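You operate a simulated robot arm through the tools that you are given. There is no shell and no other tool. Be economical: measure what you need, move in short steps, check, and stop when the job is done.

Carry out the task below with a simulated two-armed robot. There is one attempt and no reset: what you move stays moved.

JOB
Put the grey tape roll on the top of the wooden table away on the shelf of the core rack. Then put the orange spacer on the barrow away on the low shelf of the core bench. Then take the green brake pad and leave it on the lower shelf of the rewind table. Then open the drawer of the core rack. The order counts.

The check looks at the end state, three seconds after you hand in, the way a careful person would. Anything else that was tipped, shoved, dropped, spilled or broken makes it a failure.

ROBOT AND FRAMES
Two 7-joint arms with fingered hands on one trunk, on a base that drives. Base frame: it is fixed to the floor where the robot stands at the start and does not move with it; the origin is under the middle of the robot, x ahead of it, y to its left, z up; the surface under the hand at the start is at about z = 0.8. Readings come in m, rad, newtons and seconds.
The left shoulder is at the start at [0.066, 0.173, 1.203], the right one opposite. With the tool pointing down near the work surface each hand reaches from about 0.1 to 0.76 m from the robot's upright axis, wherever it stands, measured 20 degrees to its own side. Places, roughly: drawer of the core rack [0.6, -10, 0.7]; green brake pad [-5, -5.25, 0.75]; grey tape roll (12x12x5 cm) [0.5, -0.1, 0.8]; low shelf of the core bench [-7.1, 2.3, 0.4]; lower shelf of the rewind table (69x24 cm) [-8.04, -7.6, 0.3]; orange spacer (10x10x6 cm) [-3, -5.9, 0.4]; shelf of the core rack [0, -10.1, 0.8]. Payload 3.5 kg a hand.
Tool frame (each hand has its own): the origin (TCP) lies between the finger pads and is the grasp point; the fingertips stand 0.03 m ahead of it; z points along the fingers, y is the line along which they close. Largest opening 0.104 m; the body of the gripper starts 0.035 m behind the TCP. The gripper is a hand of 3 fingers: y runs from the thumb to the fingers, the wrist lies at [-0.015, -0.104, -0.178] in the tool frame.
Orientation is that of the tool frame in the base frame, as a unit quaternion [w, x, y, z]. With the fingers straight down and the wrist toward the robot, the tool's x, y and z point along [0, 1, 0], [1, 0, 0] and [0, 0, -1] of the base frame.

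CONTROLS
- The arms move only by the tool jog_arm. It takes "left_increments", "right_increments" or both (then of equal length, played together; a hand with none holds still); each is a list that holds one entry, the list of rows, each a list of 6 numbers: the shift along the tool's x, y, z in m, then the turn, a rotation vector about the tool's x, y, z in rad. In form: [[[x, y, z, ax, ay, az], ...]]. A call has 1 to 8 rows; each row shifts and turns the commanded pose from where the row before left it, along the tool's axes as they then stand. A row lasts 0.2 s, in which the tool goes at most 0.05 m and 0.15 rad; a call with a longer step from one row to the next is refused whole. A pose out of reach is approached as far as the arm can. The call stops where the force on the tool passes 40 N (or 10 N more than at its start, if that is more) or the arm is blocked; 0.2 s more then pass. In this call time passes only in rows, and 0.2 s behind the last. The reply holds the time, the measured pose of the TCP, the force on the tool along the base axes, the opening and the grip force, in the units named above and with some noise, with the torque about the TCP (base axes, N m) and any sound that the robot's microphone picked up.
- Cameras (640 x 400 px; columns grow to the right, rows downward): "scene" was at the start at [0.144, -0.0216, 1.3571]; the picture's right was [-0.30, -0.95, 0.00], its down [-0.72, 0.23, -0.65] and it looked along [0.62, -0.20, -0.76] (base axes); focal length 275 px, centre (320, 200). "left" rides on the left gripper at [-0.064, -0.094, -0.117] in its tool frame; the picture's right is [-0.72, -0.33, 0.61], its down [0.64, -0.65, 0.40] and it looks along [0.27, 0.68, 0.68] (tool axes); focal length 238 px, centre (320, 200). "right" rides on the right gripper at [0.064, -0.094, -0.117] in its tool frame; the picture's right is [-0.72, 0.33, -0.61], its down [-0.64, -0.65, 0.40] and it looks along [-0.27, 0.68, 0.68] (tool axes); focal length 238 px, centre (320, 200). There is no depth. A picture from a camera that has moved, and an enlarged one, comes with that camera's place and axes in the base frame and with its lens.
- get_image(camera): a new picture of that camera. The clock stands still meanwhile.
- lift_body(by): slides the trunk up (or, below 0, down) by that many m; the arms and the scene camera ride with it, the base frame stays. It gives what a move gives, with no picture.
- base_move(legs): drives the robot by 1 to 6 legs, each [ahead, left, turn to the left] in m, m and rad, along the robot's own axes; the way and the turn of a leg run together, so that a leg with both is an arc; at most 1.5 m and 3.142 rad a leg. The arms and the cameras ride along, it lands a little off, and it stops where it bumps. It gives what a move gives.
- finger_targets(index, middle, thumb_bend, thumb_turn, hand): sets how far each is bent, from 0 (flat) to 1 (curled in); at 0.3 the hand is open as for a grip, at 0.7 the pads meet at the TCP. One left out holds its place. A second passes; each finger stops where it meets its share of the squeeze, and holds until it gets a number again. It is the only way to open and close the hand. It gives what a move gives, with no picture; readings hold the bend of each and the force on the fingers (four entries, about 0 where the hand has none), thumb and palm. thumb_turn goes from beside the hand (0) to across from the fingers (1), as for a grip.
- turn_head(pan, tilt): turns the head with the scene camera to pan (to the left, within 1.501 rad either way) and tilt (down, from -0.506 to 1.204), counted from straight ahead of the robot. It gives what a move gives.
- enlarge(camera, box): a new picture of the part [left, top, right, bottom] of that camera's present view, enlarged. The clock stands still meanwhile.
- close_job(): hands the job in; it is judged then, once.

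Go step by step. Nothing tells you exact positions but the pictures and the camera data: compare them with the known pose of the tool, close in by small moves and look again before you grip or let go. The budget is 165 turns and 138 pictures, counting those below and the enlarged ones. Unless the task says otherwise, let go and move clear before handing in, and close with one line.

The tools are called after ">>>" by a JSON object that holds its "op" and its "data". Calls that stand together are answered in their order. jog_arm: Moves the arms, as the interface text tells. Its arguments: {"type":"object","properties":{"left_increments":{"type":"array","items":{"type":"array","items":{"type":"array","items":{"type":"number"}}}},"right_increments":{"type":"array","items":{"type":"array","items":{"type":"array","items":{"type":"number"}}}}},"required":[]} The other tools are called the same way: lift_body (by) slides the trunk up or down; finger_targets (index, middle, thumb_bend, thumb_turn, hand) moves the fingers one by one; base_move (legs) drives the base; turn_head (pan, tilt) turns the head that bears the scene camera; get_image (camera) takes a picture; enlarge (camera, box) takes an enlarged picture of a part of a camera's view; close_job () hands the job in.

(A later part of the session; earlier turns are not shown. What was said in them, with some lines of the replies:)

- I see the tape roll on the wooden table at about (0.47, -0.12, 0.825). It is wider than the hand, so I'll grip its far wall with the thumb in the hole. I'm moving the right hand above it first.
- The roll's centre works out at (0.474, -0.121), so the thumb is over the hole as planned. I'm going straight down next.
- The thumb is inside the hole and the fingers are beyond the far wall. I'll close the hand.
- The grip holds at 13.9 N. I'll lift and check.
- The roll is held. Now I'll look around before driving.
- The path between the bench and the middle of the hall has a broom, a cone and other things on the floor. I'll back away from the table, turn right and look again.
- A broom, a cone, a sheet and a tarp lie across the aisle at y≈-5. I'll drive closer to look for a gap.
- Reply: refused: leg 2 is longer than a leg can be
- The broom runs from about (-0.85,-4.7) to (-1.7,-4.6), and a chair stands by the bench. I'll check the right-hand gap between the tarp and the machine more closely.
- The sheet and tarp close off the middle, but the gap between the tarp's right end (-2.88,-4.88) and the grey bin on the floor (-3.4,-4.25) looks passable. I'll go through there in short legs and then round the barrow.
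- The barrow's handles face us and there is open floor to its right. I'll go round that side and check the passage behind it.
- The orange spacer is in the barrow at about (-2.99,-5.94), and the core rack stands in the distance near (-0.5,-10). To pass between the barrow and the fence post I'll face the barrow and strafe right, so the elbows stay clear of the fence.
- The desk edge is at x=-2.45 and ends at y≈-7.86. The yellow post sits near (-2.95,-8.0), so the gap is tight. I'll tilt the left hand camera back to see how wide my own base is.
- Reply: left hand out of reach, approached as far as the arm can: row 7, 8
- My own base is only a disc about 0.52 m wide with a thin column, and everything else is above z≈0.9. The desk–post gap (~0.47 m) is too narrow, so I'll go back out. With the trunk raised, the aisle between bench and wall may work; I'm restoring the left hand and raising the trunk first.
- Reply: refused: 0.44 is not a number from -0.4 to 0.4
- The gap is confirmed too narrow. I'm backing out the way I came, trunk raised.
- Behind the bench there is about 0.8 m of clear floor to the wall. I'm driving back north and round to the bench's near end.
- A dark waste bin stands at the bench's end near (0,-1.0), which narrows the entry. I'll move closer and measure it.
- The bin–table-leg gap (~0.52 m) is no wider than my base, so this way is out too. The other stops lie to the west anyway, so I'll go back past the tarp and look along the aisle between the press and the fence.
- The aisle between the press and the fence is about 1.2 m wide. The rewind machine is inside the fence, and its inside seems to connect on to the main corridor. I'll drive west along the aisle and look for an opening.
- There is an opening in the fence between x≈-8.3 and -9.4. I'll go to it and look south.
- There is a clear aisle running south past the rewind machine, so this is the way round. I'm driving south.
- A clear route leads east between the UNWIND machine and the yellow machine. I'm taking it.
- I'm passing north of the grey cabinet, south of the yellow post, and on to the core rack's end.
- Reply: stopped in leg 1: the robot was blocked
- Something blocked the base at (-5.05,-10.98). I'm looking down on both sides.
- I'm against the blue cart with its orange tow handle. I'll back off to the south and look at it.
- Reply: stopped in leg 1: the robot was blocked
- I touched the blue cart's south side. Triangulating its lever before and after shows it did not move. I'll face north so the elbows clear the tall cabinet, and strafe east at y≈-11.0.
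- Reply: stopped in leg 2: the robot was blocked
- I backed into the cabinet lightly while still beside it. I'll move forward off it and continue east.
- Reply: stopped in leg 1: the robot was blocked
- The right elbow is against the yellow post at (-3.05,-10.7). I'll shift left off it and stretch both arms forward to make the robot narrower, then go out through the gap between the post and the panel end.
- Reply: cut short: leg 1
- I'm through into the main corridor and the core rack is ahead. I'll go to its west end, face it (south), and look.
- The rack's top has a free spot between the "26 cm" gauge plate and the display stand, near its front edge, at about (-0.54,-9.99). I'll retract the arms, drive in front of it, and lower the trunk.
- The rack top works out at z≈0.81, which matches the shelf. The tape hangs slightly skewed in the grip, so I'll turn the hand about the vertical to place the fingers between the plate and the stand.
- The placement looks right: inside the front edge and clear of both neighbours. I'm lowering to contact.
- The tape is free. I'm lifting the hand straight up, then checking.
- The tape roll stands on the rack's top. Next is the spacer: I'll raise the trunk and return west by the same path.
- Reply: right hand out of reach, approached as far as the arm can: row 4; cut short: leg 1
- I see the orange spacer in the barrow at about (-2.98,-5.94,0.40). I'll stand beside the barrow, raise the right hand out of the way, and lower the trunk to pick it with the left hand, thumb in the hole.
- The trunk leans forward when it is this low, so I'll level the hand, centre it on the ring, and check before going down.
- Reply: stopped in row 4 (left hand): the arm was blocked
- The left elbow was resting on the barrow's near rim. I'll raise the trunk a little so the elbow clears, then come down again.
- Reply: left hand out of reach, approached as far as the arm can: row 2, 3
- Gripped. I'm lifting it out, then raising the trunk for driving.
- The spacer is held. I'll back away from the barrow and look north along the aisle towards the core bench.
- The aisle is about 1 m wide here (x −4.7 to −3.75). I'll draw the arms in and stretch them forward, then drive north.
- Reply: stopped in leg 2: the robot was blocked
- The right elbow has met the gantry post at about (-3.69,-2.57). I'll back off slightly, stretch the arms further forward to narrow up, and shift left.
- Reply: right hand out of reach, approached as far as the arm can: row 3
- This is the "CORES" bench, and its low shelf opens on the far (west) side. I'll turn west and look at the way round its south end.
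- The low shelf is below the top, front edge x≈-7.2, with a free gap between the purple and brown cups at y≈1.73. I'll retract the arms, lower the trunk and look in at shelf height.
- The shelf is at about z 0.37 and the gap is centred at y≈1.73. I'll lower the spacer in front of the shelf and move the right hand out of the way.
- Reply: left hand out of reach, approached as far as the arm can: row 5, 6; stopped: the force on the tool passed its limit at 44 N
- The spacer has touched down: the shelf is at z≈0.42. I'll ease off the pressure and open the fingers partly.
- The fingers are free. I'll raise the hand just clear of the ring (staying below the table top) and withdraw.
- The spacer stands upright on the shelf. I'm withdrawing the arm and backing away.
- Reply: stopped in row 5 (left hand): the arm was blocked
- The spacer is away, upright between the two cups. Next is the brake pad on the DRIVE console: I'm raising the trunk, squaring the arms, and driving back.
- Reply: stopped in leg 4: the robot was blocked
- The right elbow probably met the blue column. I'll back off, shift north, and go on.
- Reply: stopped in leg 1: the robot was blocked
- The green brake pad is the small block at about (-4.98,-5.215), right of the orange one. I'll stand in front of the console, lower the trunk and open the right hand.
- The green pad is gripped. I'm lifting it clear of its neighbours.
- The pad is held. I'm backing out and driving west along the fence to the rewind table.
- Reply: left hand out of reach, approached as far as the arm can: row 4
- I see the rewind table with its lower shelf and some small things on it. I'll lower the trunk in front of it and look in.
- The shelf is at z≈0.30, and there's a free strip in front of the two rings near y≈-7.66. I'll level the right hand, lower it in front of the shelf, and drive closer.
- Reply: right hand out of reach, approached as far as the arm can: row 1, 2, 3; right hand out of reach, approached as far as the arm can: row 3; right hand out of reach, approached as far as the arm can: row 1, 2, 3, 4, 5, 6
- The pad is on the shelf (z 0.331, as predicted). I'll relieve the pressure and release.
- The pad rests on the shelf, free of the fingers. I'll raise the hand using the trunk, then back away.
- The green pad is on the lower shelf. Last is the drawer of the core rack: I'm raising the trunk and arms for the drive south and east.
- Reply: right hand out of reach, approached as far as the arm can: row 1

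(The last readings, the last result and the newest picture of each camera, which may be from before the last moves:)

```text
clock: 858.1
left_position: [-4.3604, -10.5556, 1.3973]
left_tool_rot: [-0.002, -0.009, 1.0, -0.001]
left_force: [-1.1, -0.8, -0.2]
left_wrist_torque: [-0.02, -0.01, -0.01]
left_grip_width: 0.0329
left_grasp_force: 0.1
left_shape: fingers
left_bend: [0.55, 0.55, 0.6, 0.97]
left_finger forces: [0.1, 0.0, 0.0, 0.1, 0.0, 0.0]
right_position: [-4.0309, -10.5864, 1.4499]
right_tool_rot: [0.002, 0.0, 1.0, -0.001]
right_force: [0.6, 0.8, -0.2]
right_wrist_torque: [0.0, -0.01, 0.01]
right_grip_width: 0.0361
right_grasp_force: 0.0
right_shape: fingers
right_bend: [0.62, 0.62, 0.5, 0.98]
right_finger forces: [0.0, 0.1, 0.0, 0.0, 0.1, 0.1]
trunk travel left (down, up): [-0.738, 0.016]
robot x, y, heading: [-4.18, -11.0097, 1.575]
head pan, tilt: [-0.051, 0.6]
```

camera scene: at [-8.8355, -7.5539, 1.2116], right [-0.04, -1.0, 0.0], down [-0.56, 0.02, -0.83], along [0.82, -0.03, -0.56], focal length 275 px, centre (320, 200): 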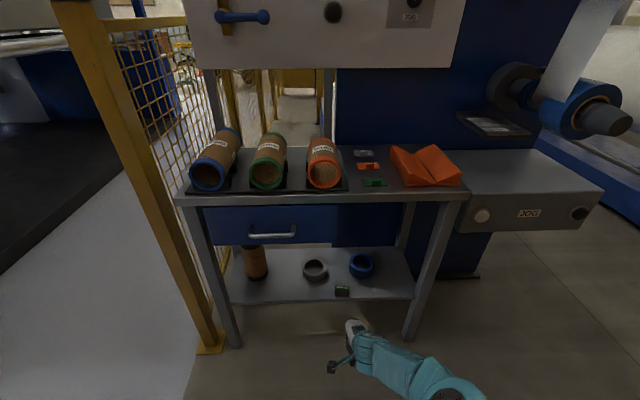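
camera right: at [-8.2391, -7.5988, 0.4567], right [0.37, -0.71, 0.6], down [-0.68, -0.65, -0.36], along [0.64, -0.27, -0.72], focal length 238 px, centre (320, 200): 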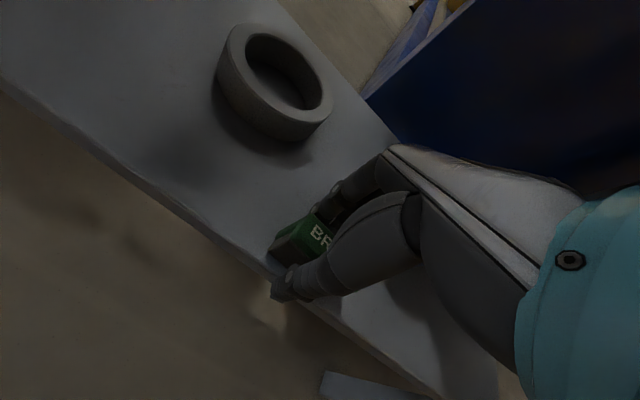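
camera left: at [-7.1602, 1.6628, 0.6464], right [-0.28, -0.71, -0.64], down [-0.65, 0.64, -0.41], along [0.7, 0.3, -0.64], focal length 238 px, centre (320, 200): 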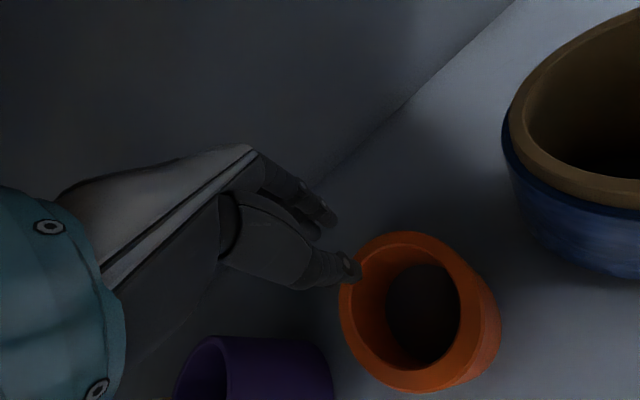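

>>> {"op": "base_move", "data": {"legs": [[0.045, -0.325, 0.005]]}}

>>> {"op": "jog_arm", "data": {"left_increments": [[[0.004, 0.043, 0, 0, 0, 0], [0.004, 0.043, 0, 0, 0, 0], [0.004, 0.043, 0, 0, 0, 0], [0.004, 0.043, 0, 0, 0, 0], [0.004, 0.043, 0, 0, 0, 0]]], "right_increments": [[[-0.009, 0.045, 0.005, 0, 0, 0], [-0.009, 0.045, 0.005, 0, 0, 0], [-0.009, 0.045, 0.005, 0, 0, 0], [-0.009, 0.045, 0.005, 0, 0, 0], [-0.009, 0.045, 0.005, 0, 0, 0]]]}}

```text
clock: 860.3
left_position: [-4.0333, -10.5082, 1.3966]
left_tool_rot: [-0.002, -0.011, 1.0, -0.002]
left_force: [-0.8, 0.0, 0.0]
left_wrist_torque: [-0.01, -0.07, 0.01]
left_grip_width: 0.0328
left_grasp_force: 0.0
left_shape: fingers
left_bend: [0.55, 0.55, 0.6, 0.97]
left_finger forces: [0.0, 0.0, 0.0, 0.0, 0.1, 0.1]
right_position: [-3.7035, -10.5387, 1.4505]
right_tool_rot: [0.003, -0.002, 1.0, -0.001]
right_force: [0.2, -0.2, -0.2]
right_wrist_torque: [0.0, -0.02, 0.01]
right_grip_width: 0.0363
right_grasp_force: 0.1
right_shape: fingers
right_bend: [0.62, 0.62, 0.5, 0.98]
right_finger forces: [0.0, 0.1, 0.0, 0.0, 0.0, 0.0]
trunk travel left (down, up): [-0.738, 0.016]
robot x, y, heading: [-3.8521, -10.9621, 1.581]
head pan, tilt: [-0.051, 0.6]
```

```text
clock: 861.5
left_position: [-4.0582, -10.2913, 1.3937]
left_tool_rot: [-0.003, -0.011, 1.0, -0.002]
left_force: [-0.4, 0.7, -0.3]
left_wrist_torque: [-0.02, 0.03, 0.0]
left_grip_width: 0.0329
left_grasp_force: 0.0
left_shape: fingers
left_bend: [0.55, 0.55, 0.6, 0.97]
left_finger forces: [0.0, 0.1, 0.0, 0.0, 0.0, 0.0]
right_position: [-3.6582, -10.3126, 1.4199]
right_tool_rot: [0.002, -0.002, 1.0, -0.001]
right_force: [0.7, -0.7, -0.1]
right_wrist_torque: [-0.06, 0.0, 0.01]
right_grip_width: 0.036
right_grasp_force: 0.0
right_shape: fingers
right_bend: [0.62, 0.62, 0.5, 0.98]
right_finger forces: [0.1, 0.1, 0.1, 0.0, 0.0, 0.0]
trunk travel left (down, up): [-0.738, 0.016]
robot x, y, heading: [-3.852, -10.9584, 1.577]
head pan, tilt: [-0.051, 0.6]
```

>>> {"op": "base_move", "data": {"legs": [[0.318, 0.308, -1.07]]}}

>>> {"op": "base_move", "data": {"legs": [[0.4, -0.02, 0]]}}

```text
clock: 864.6
left_position: [-3.4497, -10.0606, 1.3948]
left_tool_rot: [-0.003, 0.508, 0.862, 0.0]
left_force: [-0.5, 0.8, -1.1]
left_wrist_torque: [0.0, -0.04, -0.02]
left_grip_width: 0.0327
left_grasp_force: 0.1
left_shape: fingers
left_bend: [0.55, 0.55, 0.6, 0.97]
left_finger forces: [0.0, 0.1, 0.0, 0.1, 0.0, 0.0]
right_position: [-3.2832, -10.4245, 1.4218]
right_tool_rot: [0.001, 0.516, 0.857, -0.002]
right_force: [-0.4, 0.7, 0.4]
right_wrist_torque: [0.01, -0.01, 0.0]
right_grip_width: 0.0363
right_grasp_force: 0.0
right_shape: fingers
right_bend: [0.62, 0.62, 0.5, 0.98]
right_finger forces: [0.0, 0.0, 0.0, 0.0, 0.0, 0.1]
trunk travel left (down, up): [-0.738, 0.016]
robot x, y, heading: [-3.9446, -10.5542, 0.49]
head pan, tilt: [-0.051, 0.6]
cut short: leg 1
```

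```text
clock: 867.1
left_position: [-3.0925, -9.8975, 1.3952]
left_tool_rot: [-0.003, 0.511, 0.859, -0.001]
left_force: [-0.3, -0.2, -0.4]
left_wrist_torque: [-0.03, 0.01, -0.01]
left_grip_width: 0.0327
left_grasp_force: 0.0
left_shape: fingers
left_bend: [0.55, 0.55, 0.6, 0.97]
left_finger forces: [0.0, 0.0, 0.0, 0.0, 0.0, 0.0]
right_position: [-2.9277, -10.2636, 1.4201]
right_tool_rot: [0.002, 0.518, 0.855, -0.002]
right_force: [-0.1, 0.4, 0.3]
right_wrist_torque: [0.0, 0.0, -0.03]
right_grip_width: 0.0364
right_grasp_force: 0.1
right_shape: fingers
right_bend: [0.62, 0.62, 0.5, 0.98]
right_finger forces: [0.1, 0.1, 0.0, 0.0, 0.0, 0.0]
trunk travel left (down, up): [-0.738, 0.016]
robot x, y, heading: [-3.5902, -10.3898, 0.485]
head pan, tilt: [-0.051, 0.6]
```

>>> {"op": "base_move", "data": {"legs": [[0.1, 0.08, 0.09], [0.7, 0, 0], [0.5, 0, 0]]}}

>>> {"op": "jog_arm", "data": {"left_increments": [[[0, -0.045, 0, 0, 0, 0], [0, -0.045, 0, 0, 0, 0], [0, -0.045, 0, 0, 0, 0], [0, -0.045, 0, 0, 0, 0], [0, -0.045, 0, 0, 0, 0]]], "right_increments": [[[0.0, -0.045, 0, 0, 0, 0], [0.0, -0.045, 0, 0, 0, 0], [0.0, -0.045, 0, 0, 0, 0], [0.0, -0.045, 0, 0, 0, 0], [0.0, -0.045, 0, 0, 0, 0]]]}}

```text
clock: 874.4
left_position: [-2.0731, -9.0852, 1.3963]
left_tool_rot: [-0.003, 0.475, 0.88, -0.001]
left_force: [0.5, -0.3, 0.2]
left_wrist_torque: [0.02, 0.01, 0.02]
left_grip_width: 0.0327
left_grasp_force: 0.2
left_shape: fingers
left_bend: [0.55, 0.55, 0.6, 0.97]
left_finger forces: [0.0, 0.0, 0.0, 0.0, 0.0, 0.1]
right_position: [-1.878, -9.4345, 1.4211]
right_tool_rot: [0.002, 0.482, 0.876, -0.002]
right_force: [-0.2, -0.2, 0.4]
right_wrist_torque: [-0.01, -0.01, 0.02]
right_grip_width: 0.0365
right_grasp_force: 0.1
right_shape: fingers
right_bend: [0.62, 0.62, 0.5, 0.98]
right_finger forces: [0.0, 0.0, 0.0, 0.0, 0.1, 0.0]
trunk travel left (down, up): [-0.738, 0.016]
robot x, y, heading: [-2.5295, -9.6149, 0.567]
head pan, tilt: [-0.051, 0.6]
```

```text
clock: 875.6
left_position: [-2.2604, -9.2067, 1.3968]
left_tool_rot: [-0.003, 0.475, 0.88, 0.0]
left_force: [-0.5, 0.2, -0.5]
left_wrist_torque: [-0.01, -0.05, 0.02]
left_grip_width: 0.0328
left_grasp_force: 0.1
left_shape: fingers
left_bend: [0.55, 0.55, 0.6, 0.97]
left_finger forces: [0.1, 0.1, 0.1, 0.0, 0.1, 0.0]
right_position: [-2.0685, -9.5579, 1.4217]
right_tool_rot: [0.002, 0.482, 0.876, -0.002]
right_force: [-0.1, 0.0, 0.3]
right_wrist_torque: [-0.03, 0.0, 0.0]
right_grip_width: 0.0364
right_grasp_force: 0.1
right_shape: fingers
right_bend: [0.62, 0.62, 0.5, 0.98]
right_finger forces: [0.0, 0.1, 0.0, 0.0, 0.0, 0.1]
trunk travel left (down, up): [-0.738, 0.016]
robot x, y, heading: [-2.526, -9.6116, 0.57]
head pan, tilt: [-0.051, 0.6]
```

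>>> {"op": "base_move", "data": {"legs": [[1.26, -0.208, 0], [0, 0, -2.14], [-0.02, 1.45, 0]]}}

>>> {"op": "lift_body", "data": {"by": -0.4}}

>>> {"op": "turn_head", "data": {"pan": 0.35, "tilt": 0.5}}

>>> {"op": "get_image", "data": {"camera": "scene"}}

```text
clock: 893.9
left_position: [0.3324, -9.4735, 1.3957]
left_tool_rot: [-0.002, 0.999, 0.039, 0.003]
left_force: [-0.5, 0.3, 0.0]
left_wrist_torque: [-0.01, 0.03, -0.03]
left_grip_width: 0.033
left_grasp_force: 0.1
left_shape: fingers
left_bend: [0.55, 0.55, 0.6, 0.97]
left_finger forces: [0.0, 0.0, 0.0, 0.0, 0.1, 0.1]
right_position: [-0.0672, -9.4722, 1.4196]
right_tool_rot: [-0.001, 1.0, 0.03, -0.002]
right_force: [0.0, 0.1, -0.3]
right_wrist_torque: [0.0, -0.01, 0.02]
right_grip_width: 0.0364
right_grasp_force: 0.0
right_shape: fingers
right_bend: [0.62, 0.62, 0.5, 0.98]
right_finger forces: [0.0, 0.1, 0.0, 0.1, 0.0, 0.0]
trunk travel left (down, up): [-0.738, 0.016]
robot x, y, heading: [0.1044, -9.04, -1.51]
head pan, tilt: [-0.051, 0.6]
```

```text
clock: 897.8
left_position: [0.3323, -9.4725, 0.9964]
left_tool_rot: [-0.002, 0.999, 0.039, 0.003]
left_force: [-0.3, -0.4, -0.4]
left_wrist_torque: [-0.01, 0.0, 0.02]
left_grip_width: 0.0328
left_grasp_force: 0.1
left_shape: fingers
left_bend: [0.55, 0.55, 0.6, 0.97]
left_finger forces: [0.0, 0.0, 0.1, 0.0, 0.0, 0.0]
right_position: [-0.0673, -9.4719, 1.0206]
right_tool_rot: [-0.001, 1.0, 0.03, -0.002]
right_force: [0.3, -0.7, 0.3]
right_wrist_torque: [0.03, -0.02, -0.04]
right_grip_width: 0.0365
right_grasp_force: 0.0
right_shape: fingers
right_bend: [0.62, 0.62, 0.5, 0.98]
right_finger forces: [0.0, 0.0, 0.0, 0.0, 0.0, 0.0]
trunk travel left (down, up): [-0.338, 0.416]
robot x, y, heading: [0.104, -9.0411, -1.505]
head pan, tilt: [-0.051, 0.6]
```

```text
clock: 898.6
left_position: [0.3322, -9.4735, 0.996]
left_tool_rot: [-0.002, 0.999, 0.039, 0.003]
left_force: [0.7, 0.0, 0.8]
left_wrist_torque: [-0.07, -0.02, 0.0]
left_grip_width: 0.0328
left_grasp_force: 0.1
left_shape: fingers
left_bend: [0.55, 0.55, 0.6, 0.97]
left_finger forces: [0.1, 0.0, 0.0, 0.0, 0.0, 0.0]
right_position: [-0.067, -9.4719, 1.0204]
right_tool_rot: [0.0, 1.0, 0.031, -0.003]
right_force: [-0.4, -0.5, 0.4]
right_wrist_torque: [0.0, 0.01, 0.02]
right_grip_width: 0.0361
right_grasp_force: 0.1
right_shape: fingers
right_bend: [0.62, 0.62, 0.5, 0.98]
right_finger forces: [0.0, 0.0, 0.0, 0.1, 0.0, 0.1]
trunk travel left (down, up): [-0.338, 0.416]
robot x, y, heading: [0.1042, -9.0431, -1.509]
head pan, tilt: [0.351, 0.499]
```

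```text
18 pictures are left
camera scene: at [0.1454, -9.1774, 1.4266], right [-0.92, -0.4, 0.0], down [-0.19, 0.44, -0.88], along [0.35, -0.8, -0.48], focal length 275 px, centre (320, 200)
```

scene: 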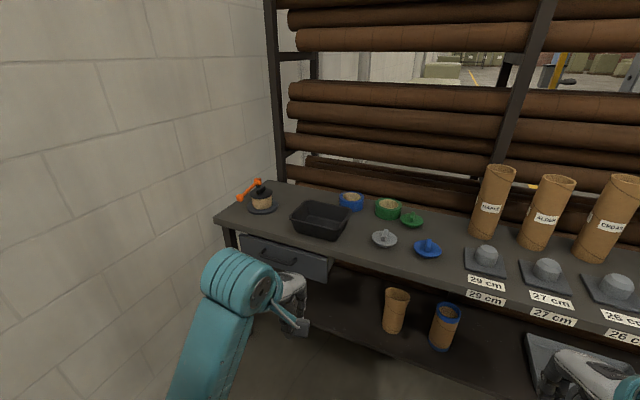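

>>> {"op": "enlarge", "data": {"camera": "scene", "box": [210, 210, 350, 300]}}

```text
4.44 times, centred on (280, 255) of scene
camera zoom: at [0.1454, -9.1774, 1.4266], right [-0.92, -0.4, 0.0], down [-0.19, 0.44, -0.88], along [0.35, -0.8, -0.48], focal length 1221 px, centre (498, -44)
```

zoom: 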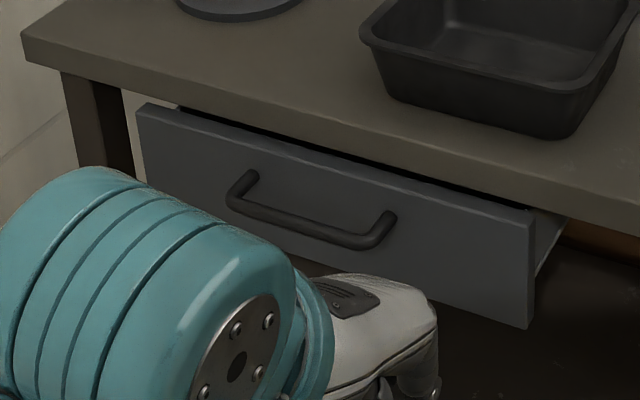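

The drawer has a horizontal bar handle at about (0.62,-9.86,0.72). I'll turn the left hand to point forward with the fingers above and the thumb below, to grip the bar from the front.

>>> {"op": "finger_targets", "data": {"hand": "left", "index": 0.4, "middle": 0.4, "thumb_bend": 0.4}}

>>> {"op": "jog_arm", "data": {"left_increments": [[[0, 0.02, 0, -0.143, 0, 0], [0, 0.02, 0, -0.143, 0, 0], [0, 0.02, 0.01, -0.143, 0, 0], [0, 0.01, 0.015, -0.143, 0, 0], [0, 0, 0.015, -0.143, 0, 0], [0, 0, 0.015, -0.143, 0, 0], [0, 0, 0.015, -0.143, 0, 0], [0, 0, 0.01, -0.143, 0, 0]]]}}

>>> {"op": "jog_arm", "data": {"left_increments": [[[0, -0.02, 0, -0.143, 0, 0], [0, -0.02, 0, -0.143, 0, 0], [0, -0.02, 0, -0.14, 0, 0], [0, -0.03, 0, 0, 0, 0]]]}}

```text
clock: 899.6
left_position: [0.3328, -9.4735, 0.9964]
left_tool_rot: [-0.002, 0.999, 0.04, 0.002]
left_force: [0.2, 0.7, 0.4]
left_wrist_torque: [0.02, -0.01, 0.03]
left_grip_width: 0.0774
left_grasp_force: 0.1
left_shape: fingers
left_bend: [0.4, 0.4, 0.4, 0.97]
left_finger forces: [0.1, 0.0, 0.0, 0.0, 0.1, 0.0]
right_position: [-0.067, -9.4708, 1.0207]
right_tool_rot: [-0.001, 1.0, 0.031, -0.003]
right_force: [0.2, 0.4, 0.6]
right_wrist_torque: [-0.02, 0.02, -0.02]
right_grip_width: 0.0362
right_grasp_force: 0.0
right_shape: fingers
right_bend: [0.62, 0.62, 0.5, 0.98]
right_finger forces: [0.0, 0.0, 0.0, 0.0, 0.1, 0.1]
trunk travel left (down, up): [-0.338, 0.416]
robot x, y, heading: [0.1042, -9.04, -1.51]
head pan, tilt: [0.351, 0.499]
```

```text
clock: 901.4
left_position: [0.3433, -9.5873, 0.9464]
left_tool_rot: [0.539, 0.841, 0.03, 0.026]
left_force: [-0.6, 0.0, -0.2]
left_wrist_torque: [0.0, -0.04, 0.0]
left_grip_width: 0.0776
left_grasp_force: 0.0
left_shape: fingers
left_bend: [0.4, 0.4, 0.4, 0.97]
left_finger forces: [0.0, 0.0, 0.0, 0.1, 0.0, 0.0]
right_position: [-0.0678, -9.4709, 1.0203]
right_tool_rot: [-0.001, 1.0, 0.03, -0.002]
right_force: [-0.3, -0.1, -1.0]
right_wrist_torque: [0.02, 0.0, 0.0]
right_grip_width: 0.036
right_grasp_force: 0.0
right_shape: fingers
right_bend: [0.62, 0.62, 0.5, 0.98]
right_finger forces: [0.0, 0.1, 0.0, 0.0, 0.0, 0.0]
trunk travel left (down, up): [-0.338, 0.416]
robot x, y, heading: [0.1033, -9.0397, -1.505]
head pan, tilt: [0.351, 0.499]
```

```text
clock: 902.4
left_position: [0.3417, -9.5732, 0.8598]
left_tool_rot: [0.706, 0.707, 0.027, 0.03]
left_force: [-0.9, 0.0, -0.1]
left_wrist_torque: [0.0, 0.01, -0.02]
left_grip_width: 0.0776
left_grasp_force: 0.1
left_shape: fingers
left_bend: [0.4, 0.4, 0.4, 0.97]
left_finger forces: [0.1, 0.1, 0.1, 0.0, 0.1, 0.0]
right_position: [-0.068, -9.4724, 1.0199]
right_tool_rot: [-0.001, 1.0, 0.031, -0.003]
right_force: [0.4, 0.3, 0.1]
right_wrist_torque: [0.02, 0.0, 0.0]
right_grip_width: 0.0362
right_grasp_force: 0.1
right_shape: fingers
right_bend: [0.62, 0.62, 0.5, 0.98]
right_finger forces: [0.0, 0.0, 0.0, 0.0, 0.1, 0.0]
trunk travel left (down, up): [-0.338, 0.416]
robot x, y, heading: [0.1025, -9.0384, -1.506]
head pan, tilt: [0.351, 0.499]
```

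>>> {"op": "jog_arm", "data": {"left_increments": [[[0.025, -0.04, 0, 0, 0, 0], [0.025, -0.04, 0, 0, 0, 0], [0.025, -0.04, 0, 0, 0, 0], [0.025, -0.02, 0, 0, 0, 0]]]}}

>>> {"op": "base_move", "data": {"legs": [[0.12, 0.18, -0.06]]}}

>>> {"op": "turn_head", "data": {"pan": 0.4, "tilt": 0.7}}

>>> {"op": "get_image", "data": {"camera": "left"}}

>>> {"op": "get_image", "data": {"camera": "scene"}}

```text
clock: 903.4
left_position: [0.4172, -9.5149, 0.8286]
left_tool_rot: [0.705, 0.709, 0.025, 0.029]
left_force: [0.1, 0.2, -0.3]
left_wrist_torque: [-0.02, -0.01, 0.01]
left_grip_width: 0.078
left_grasp_force: 0.1
left_shape: fingers
left_bend: [0.4, 0.4, 0.4, 0.97]
left_finger forces: [0.0, 0.1, 0.0, 0.0, 0.0, 0.0]
left hand out of reach, approached as far as the arm can: row 1, 2, 3, 4
right_position: [-0.0675, -9.4719, 1.02]
right_tool_rot: [-0.001, 1.0, 0.031, -0.001]
right_force: [0.1, 0.3, -0.3]
right_wrist_torque: [0.01, -0.01, 0.02]
right_grip_width: 0.0363
right_grasp_force: 0.0
right_shape: fingers
right_bend: [0.62, 0.62, 0.5, 0.98]
right_finger forces: [0.0, 0.0, 0.1, 0.0, 0.0, 0.0]
trunk travel left (down, up): [-0.338, 0.416]
robot x, y, heading: [0.1057, -9.0384, -1.508]
head pan, tilt: [0.351, 0.499]
```

```text
clock: 905.1
left_position: [0.5804, -9.6423, 0.8275]
left_tool_rot: [0.705, 0.709, 0.006, 0.009]
left_force: [0.3, 0.5, -0.2]
left_wrist_torque: [-0.04, 0.03, -0.04]
left_grip_width: 0.078
left_grasp_force: 0.0
left_shape: fingers
left_bend: [0.4, 0.4, 0.4, 0.97]
left_finger forces: [0.1, 0.0, 0.1, 0.0, 0.0, 0.0]
right_position: [0.0994, -9.5709, 1.0203]
right_tool_rot: [-0.001, 1.0, 0.002, -0.002]
right_force: [0.7, 0.0, 0.0]
right_wrist_torque: [-0.03, 0.02, 0.0]
right_grip_width: 0.0363
right_grasp_force: 0.0
right_shape: fingers
right_bend: [0.62, 0.62, 0.5, 0.98]
right_finger forces: [0.0, 0.2, 0.0, 0.0, 0.0, 0.1]
trunk travel left (down, up): [-0.338, 0.416]
robot x, y, heading: [0.2945, -9.1505, -1.567]
head pan, tilt: [0.351, 0.499]
```

```text
clock: 905.9
left_position: [0.5797, -9.641, 0.8284]
left_tool_rot: [0.705, 0.709, 0.005, 0.009]
left_force: [-0.1, -0.7, 0.7]
left_wrist_torque: [0.0, 0.04, 0.0]
left_grip_width: 0.0778
left_grasp_force: 0.0
left_shape: fingers
left_bend: [0.4, 0.4, 0.4, 0.97]
left_finger forces: [0.1, 0.0, 0.0, 0.0, 0.0, 0.1]
right_position: [0.0977, -9.571, 1.0193]
right_tool_rot: [-0.001, 1.0, 0.002, -0.003]
right_force: [0.0, -0.8, -0.8]
right_wrist_torque: [0.02, -0.02, 0.0]
right_grip_width: 0.0361
right_grasp_force: 0.1
right_shape: fingers
right_bend: [0.62, 0.62, 0.5, 0.98]
right_finger forces: [0.1, 0.1, 0.0, 0.1, 0.0, 0.0]
trunk travel left (down, up): [-0.338, 0.416]
robot x, y, heading: [0.2959, -9.1498, -1.565]
head pan, tilt: [0.4, 0.7]
```

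```text
16 pictures are left
camera left: at [0.5137, -9.5274, 0.7353], right [-0.7, -0.63, -0.33], down [0.65, -0.39, -0.65], along [0.28, -0.68, 0.68], focal length 238 px, centre (320, 200)
```

left: 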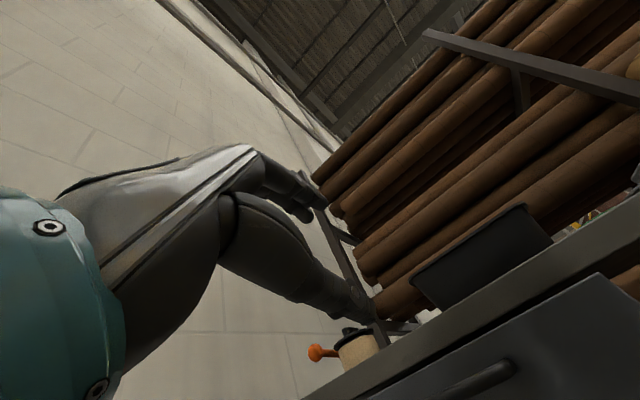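

```text
15 pictures are left
camera scene: at [0.3284, -9.2826, 1.4089], right [-0.92, -0.4, 0.0], down [-0.25, 0.59, -0.77], along [0.3, -0.7, -0.64], focal length 275 px, centre (320, 200)
```

scene: 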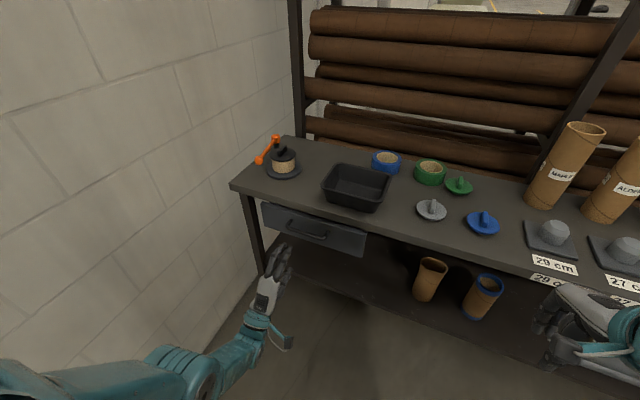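

>>> {"op": "lift_body", "data": {"by": -0.112}}

>>> {"op": "base_move", "data": {"legs": [[0.09, 0.045, 0]]}}

>>> {"op": "enlarge", "data": {"camera": "scene", "box": [200, 150, 420, 300]}}

```text
clock: 907.3
left_position: [0.5789, -9.6423, 0.7164]
left_tool_rot: [0.705, 0.709, 0.006, 0.01]
left_force: [-0.6, -0.5, 0.3]
left_wrist_torque: [0.0, -0.01, 0.0]
left_grip_width: 0.0777
left_grasp_force: 0.2
left_shape: fingers
left_bend: [0.4, 0.4, 0.4, 0.97]
left_finger forces: [0.1, 0.1, 0.0, 0.1, 0.1, 0.1]
right_position: [0.0966, -9.573, 0.9052]
right_tool_rot: [-0.006, 1.0, 0.002, -0.003]
right_force: [0.2, -0.1, 0.2]
right_wrist_torque: [-0.01, 0.02, -0.01]
right_grip_width: 0.0362
right_grasp_force: 0.0
right_shape: fingers
right_bend: [0.62, 0.62, 0.5, 0.98]
right_finger forces: [0.1, 0.0, 0.0, 0.0, 0.0, 0.0]
trunk travel left (down, up): [-0.226, 0.528]
robot x, y, heading: [0.2918, -9.1485, -1.566]
head pan, tilt: [0.4, 0.7]
```

```text
clock: 908.4
left_position: [0.6284, -9.7299, 0.7158]
left_tool_rot: [0.705, 0.709, 0.007, 0.01]
left_force: [-0.3, -0.2, 0.3]
left_wrist_torque: [-0.02, -0.01, 0.03]
left_grip_width: 0.0776
left_grasp_force: 0.1
left_shape: fingers
left_bend: [0.4, 0.4, 0.4, 0.97]
left_finger forces: [0.0, 0.0, 0.1, 0.0, 0.0, 0.1]
right_position: [0.1464, -9.6625, 0.9046]
right_tool_rot: [-0.007, 1.0, 0.004, -0.003]
right_force: [0.0, 0.1, -0.9]
right_wrist_torque: [-0.02, 0.01, -0.02]
right_grip_width: 0.0362
right_grasp_force: 0.0
right_shape: fingers
right_bend: [0.62, 0.62, 0.5, 0.98]
right_finger forces: [0.1, 0.0, 0.0, 0.0, 0.0, 0.1]
trunk travel left (down, up): [-0.226, 0.528]
robot x, y, heading: [0.3423, -9.239, -1.556]
head pan, tilt: [0.4, 0.7]
```

```text
2.67 times, centred on (310, 225) of scene
camera zoom: at [0.376, -9.4159, 1.2944], right [-0.92, -0.4, 0.0], down [-0.26, 0.59, -0.76], along [0.3, -0.7, -0.64], focal length 733 px, centre (347, 133)
```

zoom: 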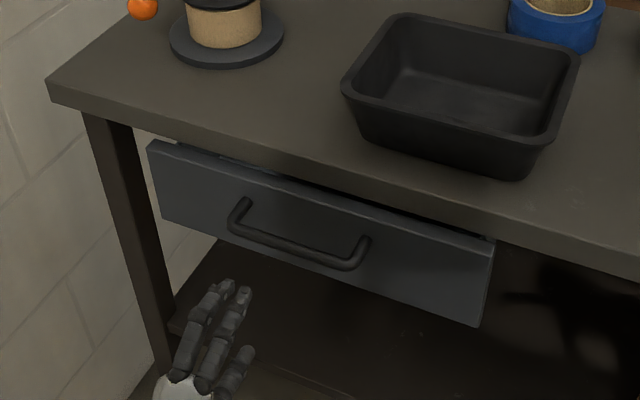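

The fingers are lined up: fingers above the bar and thumb below, with x and z matching the handle. I'm moving forward onto it.

>>> {"op": "jog_arm", "data": {"left_increments": [[[0, 0, 0.038, 0, 0, 0], [0, 0, 0.038, 0, 0, 0], [-0.003, 0, 0.034, 0, 0, 0]]]}}

>>> {"op": "enlarge", "data": {"camera": "scene", "box": [200, 150, 420, 300]}}

```text
clock: 909.2
left_position: [0.6246, -9.823, 0.7461]
left_tool_rot: [0.705, 0.709, 0.006, 0.01]
left_force: [-0.7, -0.1, -0.2]
left_wrist_torque: [-0.02, 0.0, -0.03]
left_grip_width: 0.0777
left_grasp_force: 0.1
left_shape: fingers
left_bend: [0.4, 0.4, 0.4, 0.97]
left_finger forces: [0.1, 0.0, 0.1, 0.1, 0.0, 0.1]
left hand out of reach, approached as far as the arm can: row 2, 3
right_position: [0.1446, -9.6631, 0.9034]
right_tool_rot: [-0.007, 1.0, 0.003, -0.002]
right_force: [-0.5, 0.2, -0.9]
right_wrist_torque: [-0.02, 0.02, -0.02]
right_grip_width: 0.0363
right_grasp_force: 0.1
right_shape: fingers
right_bend: [0.62, 0.62, 0.5, 0.98]
right_finger forces: [0.0, 0.0, 0.0, 0.0, 0.0, 0.0]
trunk travel left (down, up): [-0.226, 0.528]
robot x, y, heading: [0.3411, -9.2373, -1.557]
head pan, tilt: [0.4, 0.7]
```

```text
2.67 times, centred on (310, 225) of scene
camera zoom: at [0.3751, -9.4156, 1.2945], right [-0.92, -0.4, 0.0], down [-0.26, 0.59, -0.76], along [0.31, -0.7, -0.64], focal length 733 px, centre (347, 133)
```

zoom: 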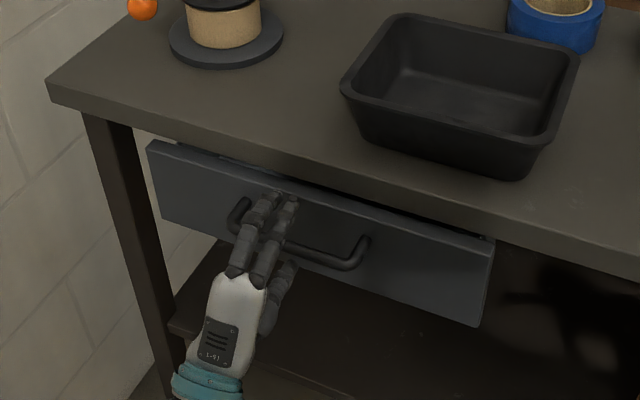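

>>> {"op": "base_move", "data": {"legs": [[-0.1, 0.0, 0]]}}

>>> {"op": "lift_body", "data": {"by": -0.031}}

>>> {"op": "base_move", "data": {"legs": [[0.09, 0.0, 0]]}}

>>> {"op": "enlarge", "data": {"camera": "scene", "box": [200, 150, 420, 300]}}

```text
clock: 910.4
left_position: [0.6232, -9.7228, 0.7483]
left_tool_rot: [0.705, 0.709, 0.007, 0.011]
left_force: [0.8, -0.8, 0.9]
left_wrist_torque: [0.0, -0.01, -0.04]
left_grip_width: 0.0777
left_grasp_force: 0.1
left_shape: fingers
left_bend: [0.4, 0.4, 0.4, 0.97]
left_finger forces: [0.1, 0.0, 0.0, 0.1, 0.0, 0.0]
right_position: [0.144, -9.5637, 0.9046]
right_tool_rot: [-0.006, 1.0, 0.002, -0.002]
right_force: [0.2, 0.4, 0.0]
right_wrist_torque: [-0.03, -0.01, -0.01]
right_grip_width: 0.0364
right_grasp_force: 0.0
right_shape: fingers
right_bend: [0.62, 0.62, 0.5, 0.98]
right_finger forces: [0.0, 0.0, 0.1, 0.0, 0.0, 0.0]
trunk travel left (down, up): [-0.226, 0.528]
robot x, y, heading: [0.3413, -9.1425, -1.555]
head pan, tilt: [0.4, 0.7]
```

```text
clock: 911.1
left_position: [0.6223, -9.7241, 0.715]
left_tool_rot: [0.705, 0.709, 0.006, 0.01]
left_force: [-0.8, 0.0, -0.4]
left_wrist_torque: [0.04, -0.01, -0.01]
left_grip_width: 0.0777
left_grasp_force: 0.0
left_shape: fingers
left_bend: [0.4, 0.4, 0.4, 0.97]
left_finger forces: [0.0, 0.0, 0.0, 0.1, 0.1, 0.1]
right_position: [0.1442, -9.5679, 0.8621]
right_tool_rot: [-0.022, 1.0, 0.003, -0.003]
right_force: [-0.1, 1.3, 1.2]
right_wrist_torque: [0.0, 0.01, 0.02]
right_grip_width: 0.0363
right_grasp_force: 0.0
right_shape: fingers
right_bend: [0.62, 0.62, 0.5, 0.98]
right_finger forces: [0.1, 0.0, 0.0, 0.0, 0.0, 0.0]
trunk travel left (down, up): [-0.195, 0.559]
robot x, y, heading: [0.3416, -9.1384, -1.558]
head pan, tilt: [0.4, 0.7]
```

```text
clock: 912.2
left_position: [0.6232, -9.8151, 0.7145]
left_tool_rot: [0.705, 0.709, 0.005, 0.009]
left_force: [0.2, 0.2, 0.3]
left_wrist_torque: [0.01, -0.01, 0.0]
left_grip_width: 0.0776
left_grasp_force: 0.0
left_shape: fingers
left_bend: [0.4, 0.4, 0.4, 0.97]
left_finger forces: [0.1, 0.0, 0.1, 0.0, 0.1, 0.1]
right_position: [0.1434, -9.6594, 0.862]
right_tool_rot: [-0.023, 1.0, 0.002, -0.003]
right_force: [0.2, -0.2, 1.0]
right_wrist_torque: [0.04, 0.02, -0.01]
right_grip_width: 0.0363
right_grasp_force: 0.1
right_shape: fingers
right_bend: [0.62, 0.62, 0.5, 0.98]
right_finger forces: [0.0, 0.1, 0.0, 0.0, 0.1, 0.0]
trunk travel left (down, up): [-0.195, 0.559]
robot x, y, heading: [0.3423, -9.2313, -1.562]
head pan, tilt: [0.4, 0.7]
```

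```text
2.67 times, centred on (310, 225) of scene
camera zoom: at [0.3752, -9.4229, 1.2624], right [-0.92, -0.4, 0.0], down [-0.26, 0.59, -0.76], along [0.3, -0.7, -0.64], focal length 733 px, centre (347, 133)
```

zoom: 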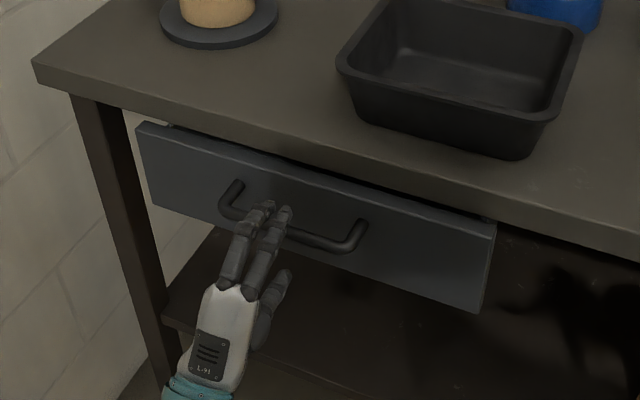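

>>> {"op": "base_move", "data": {"legs": [[0.032, 0.0, 0]]}}

>>> {"op": "finger_targets", "data": {"hand": "left", "index": 0.8, "middle": 0.8, "thumb_bend": 0.8}}

>>> {"op": "enlarge", "data": {"camera": "scene", "box": [200, 150, 420, 300]}}

```text
clock: 913.1
left_position: [0.6242, -9.8448, 0.7128]
left_tool_rot: [0.704, 0.71, 0.006, 0.01]
left_force: [0.0, 0.0, 0.3]
left_wrist_torque: [-0.01, 0.02, 0.01]
left_grip_width: 0.0776
left_grasp_force: 0.1
left_shape: fingers
left_bend: [0.4, 0.4, 0.4, 0.97]
left_finger forces: [0.0, 0.0, 0.1, 0.0, 0.1, 0.1]
right_position: [0.1437, -9.6891, 0.8626]
right_tool_rot: [-0.022, 1.0, 0.003, -0.003]
right_force: [-0.2, -0.3, -0.5]
right_wrist_torque: [0.03, 0.0, -0.04]
right_grip_width: 0.0365
right_grasp_force: 0.1
right_shape: fingers
right_bend: [0.62, 0.62, 0.5, 0.98]
right_finger forces: [0.1, 0.1, 0.0, 0.1, 0.0, 0.1]
trunk travel left (down, up): [-0.195, 0.559]
robot x, y, heading: [0.3403, -9.261, -1.565]
head pan, tilt: [0.4, 0.7]
```

```text
clock: 914.1
left_position: [0.6235, -9.8462, 0.7156]
left_tool_rot: [0.706, 0.709, 0.006, 0.009]
left_force: [-0.2, 1.2, 5.5]
left_wrist_torque: [0.02, -0.06, -0.05]
left_grip_width: 0.0
left_grasp_force: 1.9
left_shape: fingers
left_bend: [0.76, 0.8, 0.75, 0.97]
left_finger forces: [0.1, 3.7, 0.0, 0.0, 0.0, 0.0]
right_position: [0.1437, -9.6897, 0.8633]
right_tool_rot: [-0.022, 1.0, 0.002, -0.002]
right_force: [-0.6, 0.4, -0.4]
right_wrist_torque: [-0.04, -0.02, -0.03]
right_grip_width: 0.0363
right_grasp_force: 0.0
right_shape: fingers
right_bend: [0.62, 0.62, 0.5, 0.98]
right_finger forces: [0.0, 0.1, 0.1, 0.0, 0.1, 0.0]
trunk travel left (down, up): [-0.195, 0.559]
robot x, y, heading: [0.3401, -9.264, -1.561]
head pan, tilt: [0.4, 0.7]
```

```text
2.67 times, centred on (310, 225) of scene
camera zoom: at [0.3752, -9.4527, 1.2626], right [-0.92, -0.4, 0.0], down [-0.26, 0.59, -0.77], along [0.3, -0.7, -0.64], focal length 733 px, centre (347, 133)
```

zoom: 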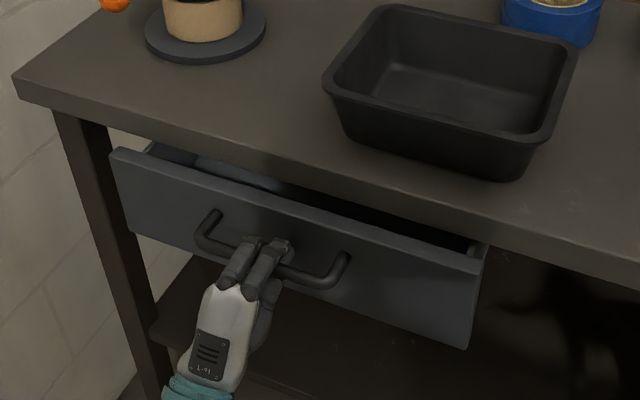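

The fingers have hooked behind the bar and the drawer has begun to slide. I'll pull it by backing the base.

>>> {"op": "base_move", "data": {"legs": [[-0.2, 0.0, 0]]}}

>>> {"op": "get_image", "data": {"camera": "scene"}}

```text
clock: 915.7
left_position: [0.6241, -9.6406, 0.7147]
left_tool_rot: [0.705, 0.709, 0.008, 0.012]
left_force: [-2.6, -1.0, 4.5]
left_wrist_torque: [0.08, -0.09, -0.05]
left_grip_width: 0.0001
left_grasp_force: 2.4
left_shape: fingers
left_bend: [0.77, 0.79, 0.75, 0.97]
left_finger forces: [0.0, 4.9, 0.0, 0.1, 0.0, 0.0]
right_position: [0.1443, -9.4875, 0.8622]
right_tool_rot: [-0.022, 1.0, 0.005, -0.003]
right_force: [-0.6, 0.4, -0.2]
right_wrist_torque: [-0.03, -0.01, -0.01]
right_grip_width: 0.0365
right_grasp_force: 0.0
right_shape: fingers
right_bend: [0.62, 0.62, 0.5, 0.98]
right_finger forces: [0.0, 0.1, 0.0, 0.1, 0.1, 0.0]
trunk travel left (down, up): [-0.195, 0.559]
robot x, y, heading: [0.3367, -9.0628, -1.56]
head pan, tilt: [0.4, 0.7]
```

```text
10 pictures are left
camera scene: at [0.3739, -9.2496, 1.2626], right [-0.92, -0.4, 0.0], down [-0.26, 0.59, -0.77], along [0.31, -0.7, -0.64], focal length 275 px, centre (320, 200)
```

scene: 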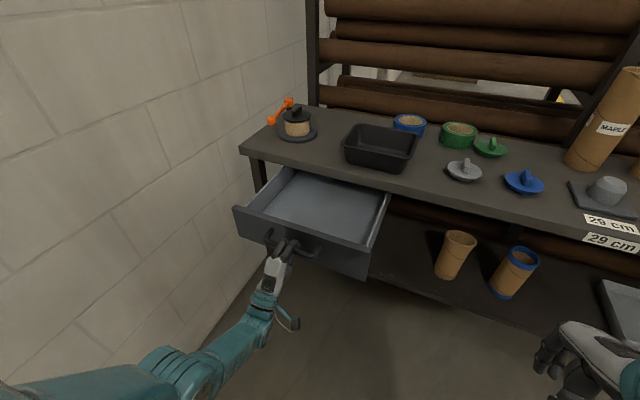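

The drawer is well open; I'll pull a little further.

>>> {"op": "base_move", "data": {"legs": [[-0.06, 0.0, 0]]}}

>>> {"op": "get_image", "data": {"camera": "scene"}}

```text
clock: 916.7
left_position: [0.6238, -9.5819, 0.716]
left_tool_rot: [0.706, 0.708, 0.009, 0.012]
left_force: [1.1, -1.3, 3.9]
left_wrist_torque: [0.08, 0.01, -0.09]
left_grip_width: 0.0001
left_grasp_force: 2.1
left_shape: fingers
left_bend: [0.77, 0.79, 0.75, 0.97]
left_finger forces: [0.1, 4.5, 0.1, 0.1, 0.0, 0.0]
right_position: [0.1428, -9.4261, 0.8635]
right_tool_rot: [-0.022, 1.0, 0.006, -0.002]
right_force: [0.3, -0.2, 0.6]
right_wrist_torque: [0.01, 0.01, 0.03]
right_grip_width: 0.0363
right_grasp_force: 0.2
right_shape: fingers
right_bend: [0.62, 0.62, 0.5, 0.98]
right_finger forces: [0.0, 0.0, 0.0, 0.0, 0.0, 0.0]
trunk travel left (down, up): [-0.195, 0.559]
robot x, y, heading: [0.337, -9.0036, -1.559]
head pan, tilt: [0.4, 0.7]
```

```text
9 pictures are left
camera scene: at [0.3733, -9.1897, 1.2627], right [-0.92, -0.4, 0.0], down [-0.26, 0.59, -0.77], along [0.31, -0.7, -0.64], focal length 275 px, centre (320, 200)
```

scene: 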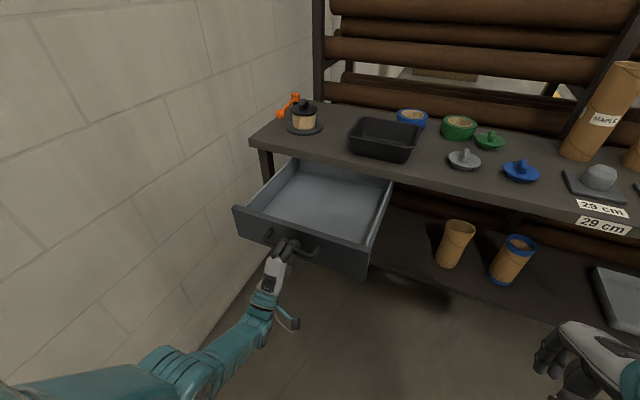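

The drawer is open. I'm letting go of the handle and backing clear.

>>> {"op": "finger_targets", "data": {"hand": "left", "index": 0.3, "middle": 0.3, "thumb_bend": 0.3}}

>>> {"op": "base_move", "data": {"legs": [[-0.1, 0.0, 0]]}}

>>> {"op": "turn_head", "data": {"pan": 0.1, "tilt": 0.6}}

>>> {"op": "get_image", "data": {"camera": "scene"}}

```text
clock: 917.7
left_position: [0.6242, -9.582, 0.7158]
left_tool_rot: [0.705, 0.709, 0.007, 0.011]
left_force: [-0.1, 0.1, 0.0]
left_wrist_torque: [-0.01, 0.02, 0.01]
left_grip_width: 0.1027
left_grasp_force: 0.1
left_shape: fingers
left_bend: [0.3, 0.3, 0.3, 0.97]
left_finger forces: [0.1, 0.0, 0.0, 0.0, 0.1, 0.0]
right_position: [0.1428, -9.4277, 0.8626]
right_tool_rot: [-0.022, 1.0, 0.006, -0.002]
right_force: [0.0, -0.5, -0.4]
right_wrist_torque: [0.01, 0.0, -0.01]
right_grip_width: 0.0363
right_grasp_force: 0.0
right_shape: fingers
right_bend: [0.62, 0.62, 0.5, 0.98]
right_finger forces: [0.1, 0.0, 0.1, 0.0, 0.0, 0.0]
trunk travel left (down, up): [-0.195, 0.559]
robot x, y, heading: [0.3409, -8.9962, -1.558]
head pan, tilt: [0.4, 0.7]
```

```text
clock: 918.8
left_position: [0.6211, -9.4805, 0.7163]
left_tool_rot: [0.705, 0.709, 0.007, 0.011]
left_force: [0.1, 0.3, 0.4]
left_wrist_torque: [0.01, -0.04, 0.0]
left_grip_width: 0.1027
left_grasp_force: 0.1
left_shape: fingers
left_bend: [0.3, 0.3, 0.3, 0.97]
left_finger forces: [0.1, 0.1, 0.1, 0.0, 0.0, 0.1]
right_position: [0.1427, -9.3252, 0.8639]
right_tool_rot: [-0.021, 1.0, 0.004, -0.003]
right_force: [-0.2, -1.1, 0.3]
right_wrist_torque: [0.01, -0.02, -0.05]
right_grip_width: 0.0363
right_grasp_force: 0.0
right_shape: fingers
right_bend: [0.62, 0.62, 0.5, 0.98]
right_finger forces: [0.1, 0.0, 0.1, 0.0, 0.1, 0.0]
trunk travel left (down, up): [-0.195, 0.559]
robot x, y, heading: [0.335, -8.8957, -1.565]
head pan, tilt: [0.4, 0.7]
```

```text
clock: 919.6
left_position: [0.6203, -9.4797, 0.7148]
left_tool_rot: [0.705, 0.709, 0.007, 0.011]
left_force: [-0.6, 0.2, -0.3]
left_wrist_torque: [0.02, -0.02, 0.01]
left_grip_width: 0.1026
left_grasp_force: 0.0
left_shape: fingers
left_bend: [0.3, 0.3, 0.3, 0.97]
left_finger forces: [0.0, 0.0, 0.0, 0.1, 0.0, 0.0]
right_position: [0.1421, -9.3258, 0.8625]
right_tool_rot: [-0.022, 1.0, 0.005, -0.003]
right_force: [-0.1, -0.4, 0.2]
right_wrist_torque: [-0.02, 0.03, -0.02]
right_grip_width: 0.0361
right_grasp_force: 0.2
right_shape: fingers
right_bend: [0.62, 0.62, 0.5, 0.98]
right_finger forces: [0.0, 0.1, 0.0, 0.1, 0.0, 0.0]
trunk travel left (down, up): [-0.195, 0.559]
robot x, y, heading: [0.3361, -8.8951, -1.559]
head pan, tilt: [0.099, 0.6]
```

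```text
8 pictures are left
camera scene: at [0.3477, -9.0985, 1.2711], right [-0.99, -0.11, 0.0], down [-0.06, 0.56, -0.82], along [0.09, -0.82, -0.57], focal length 275 px, centre (320, 200)
```

scene: 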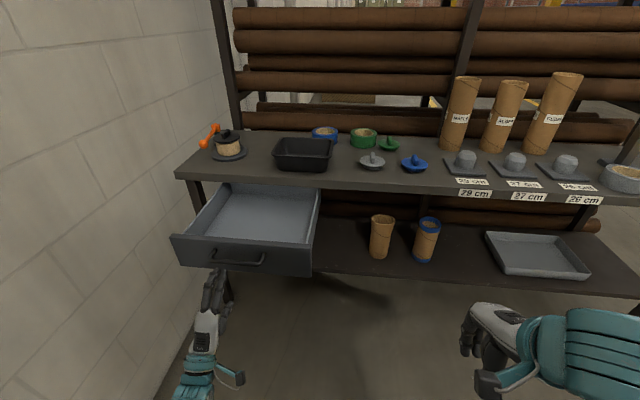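

The drawer stands open, the tape roll is still on the rack's top, and both hands are clear, so I'm handing in.

>>> {"op": "close_job", "data": {}}

```text
The job is handed in.
```

The job is handed in: all four parts are done in the order you gave. I took the tape roll's shelf to be the core rack's top surface (z≈0.8). While driving I lightly bumped a cart, a cabinet and several posts and columns; the cart hadn't moved, and I saw nothing tipped or shifted elsewhere, though I didn't check each one.
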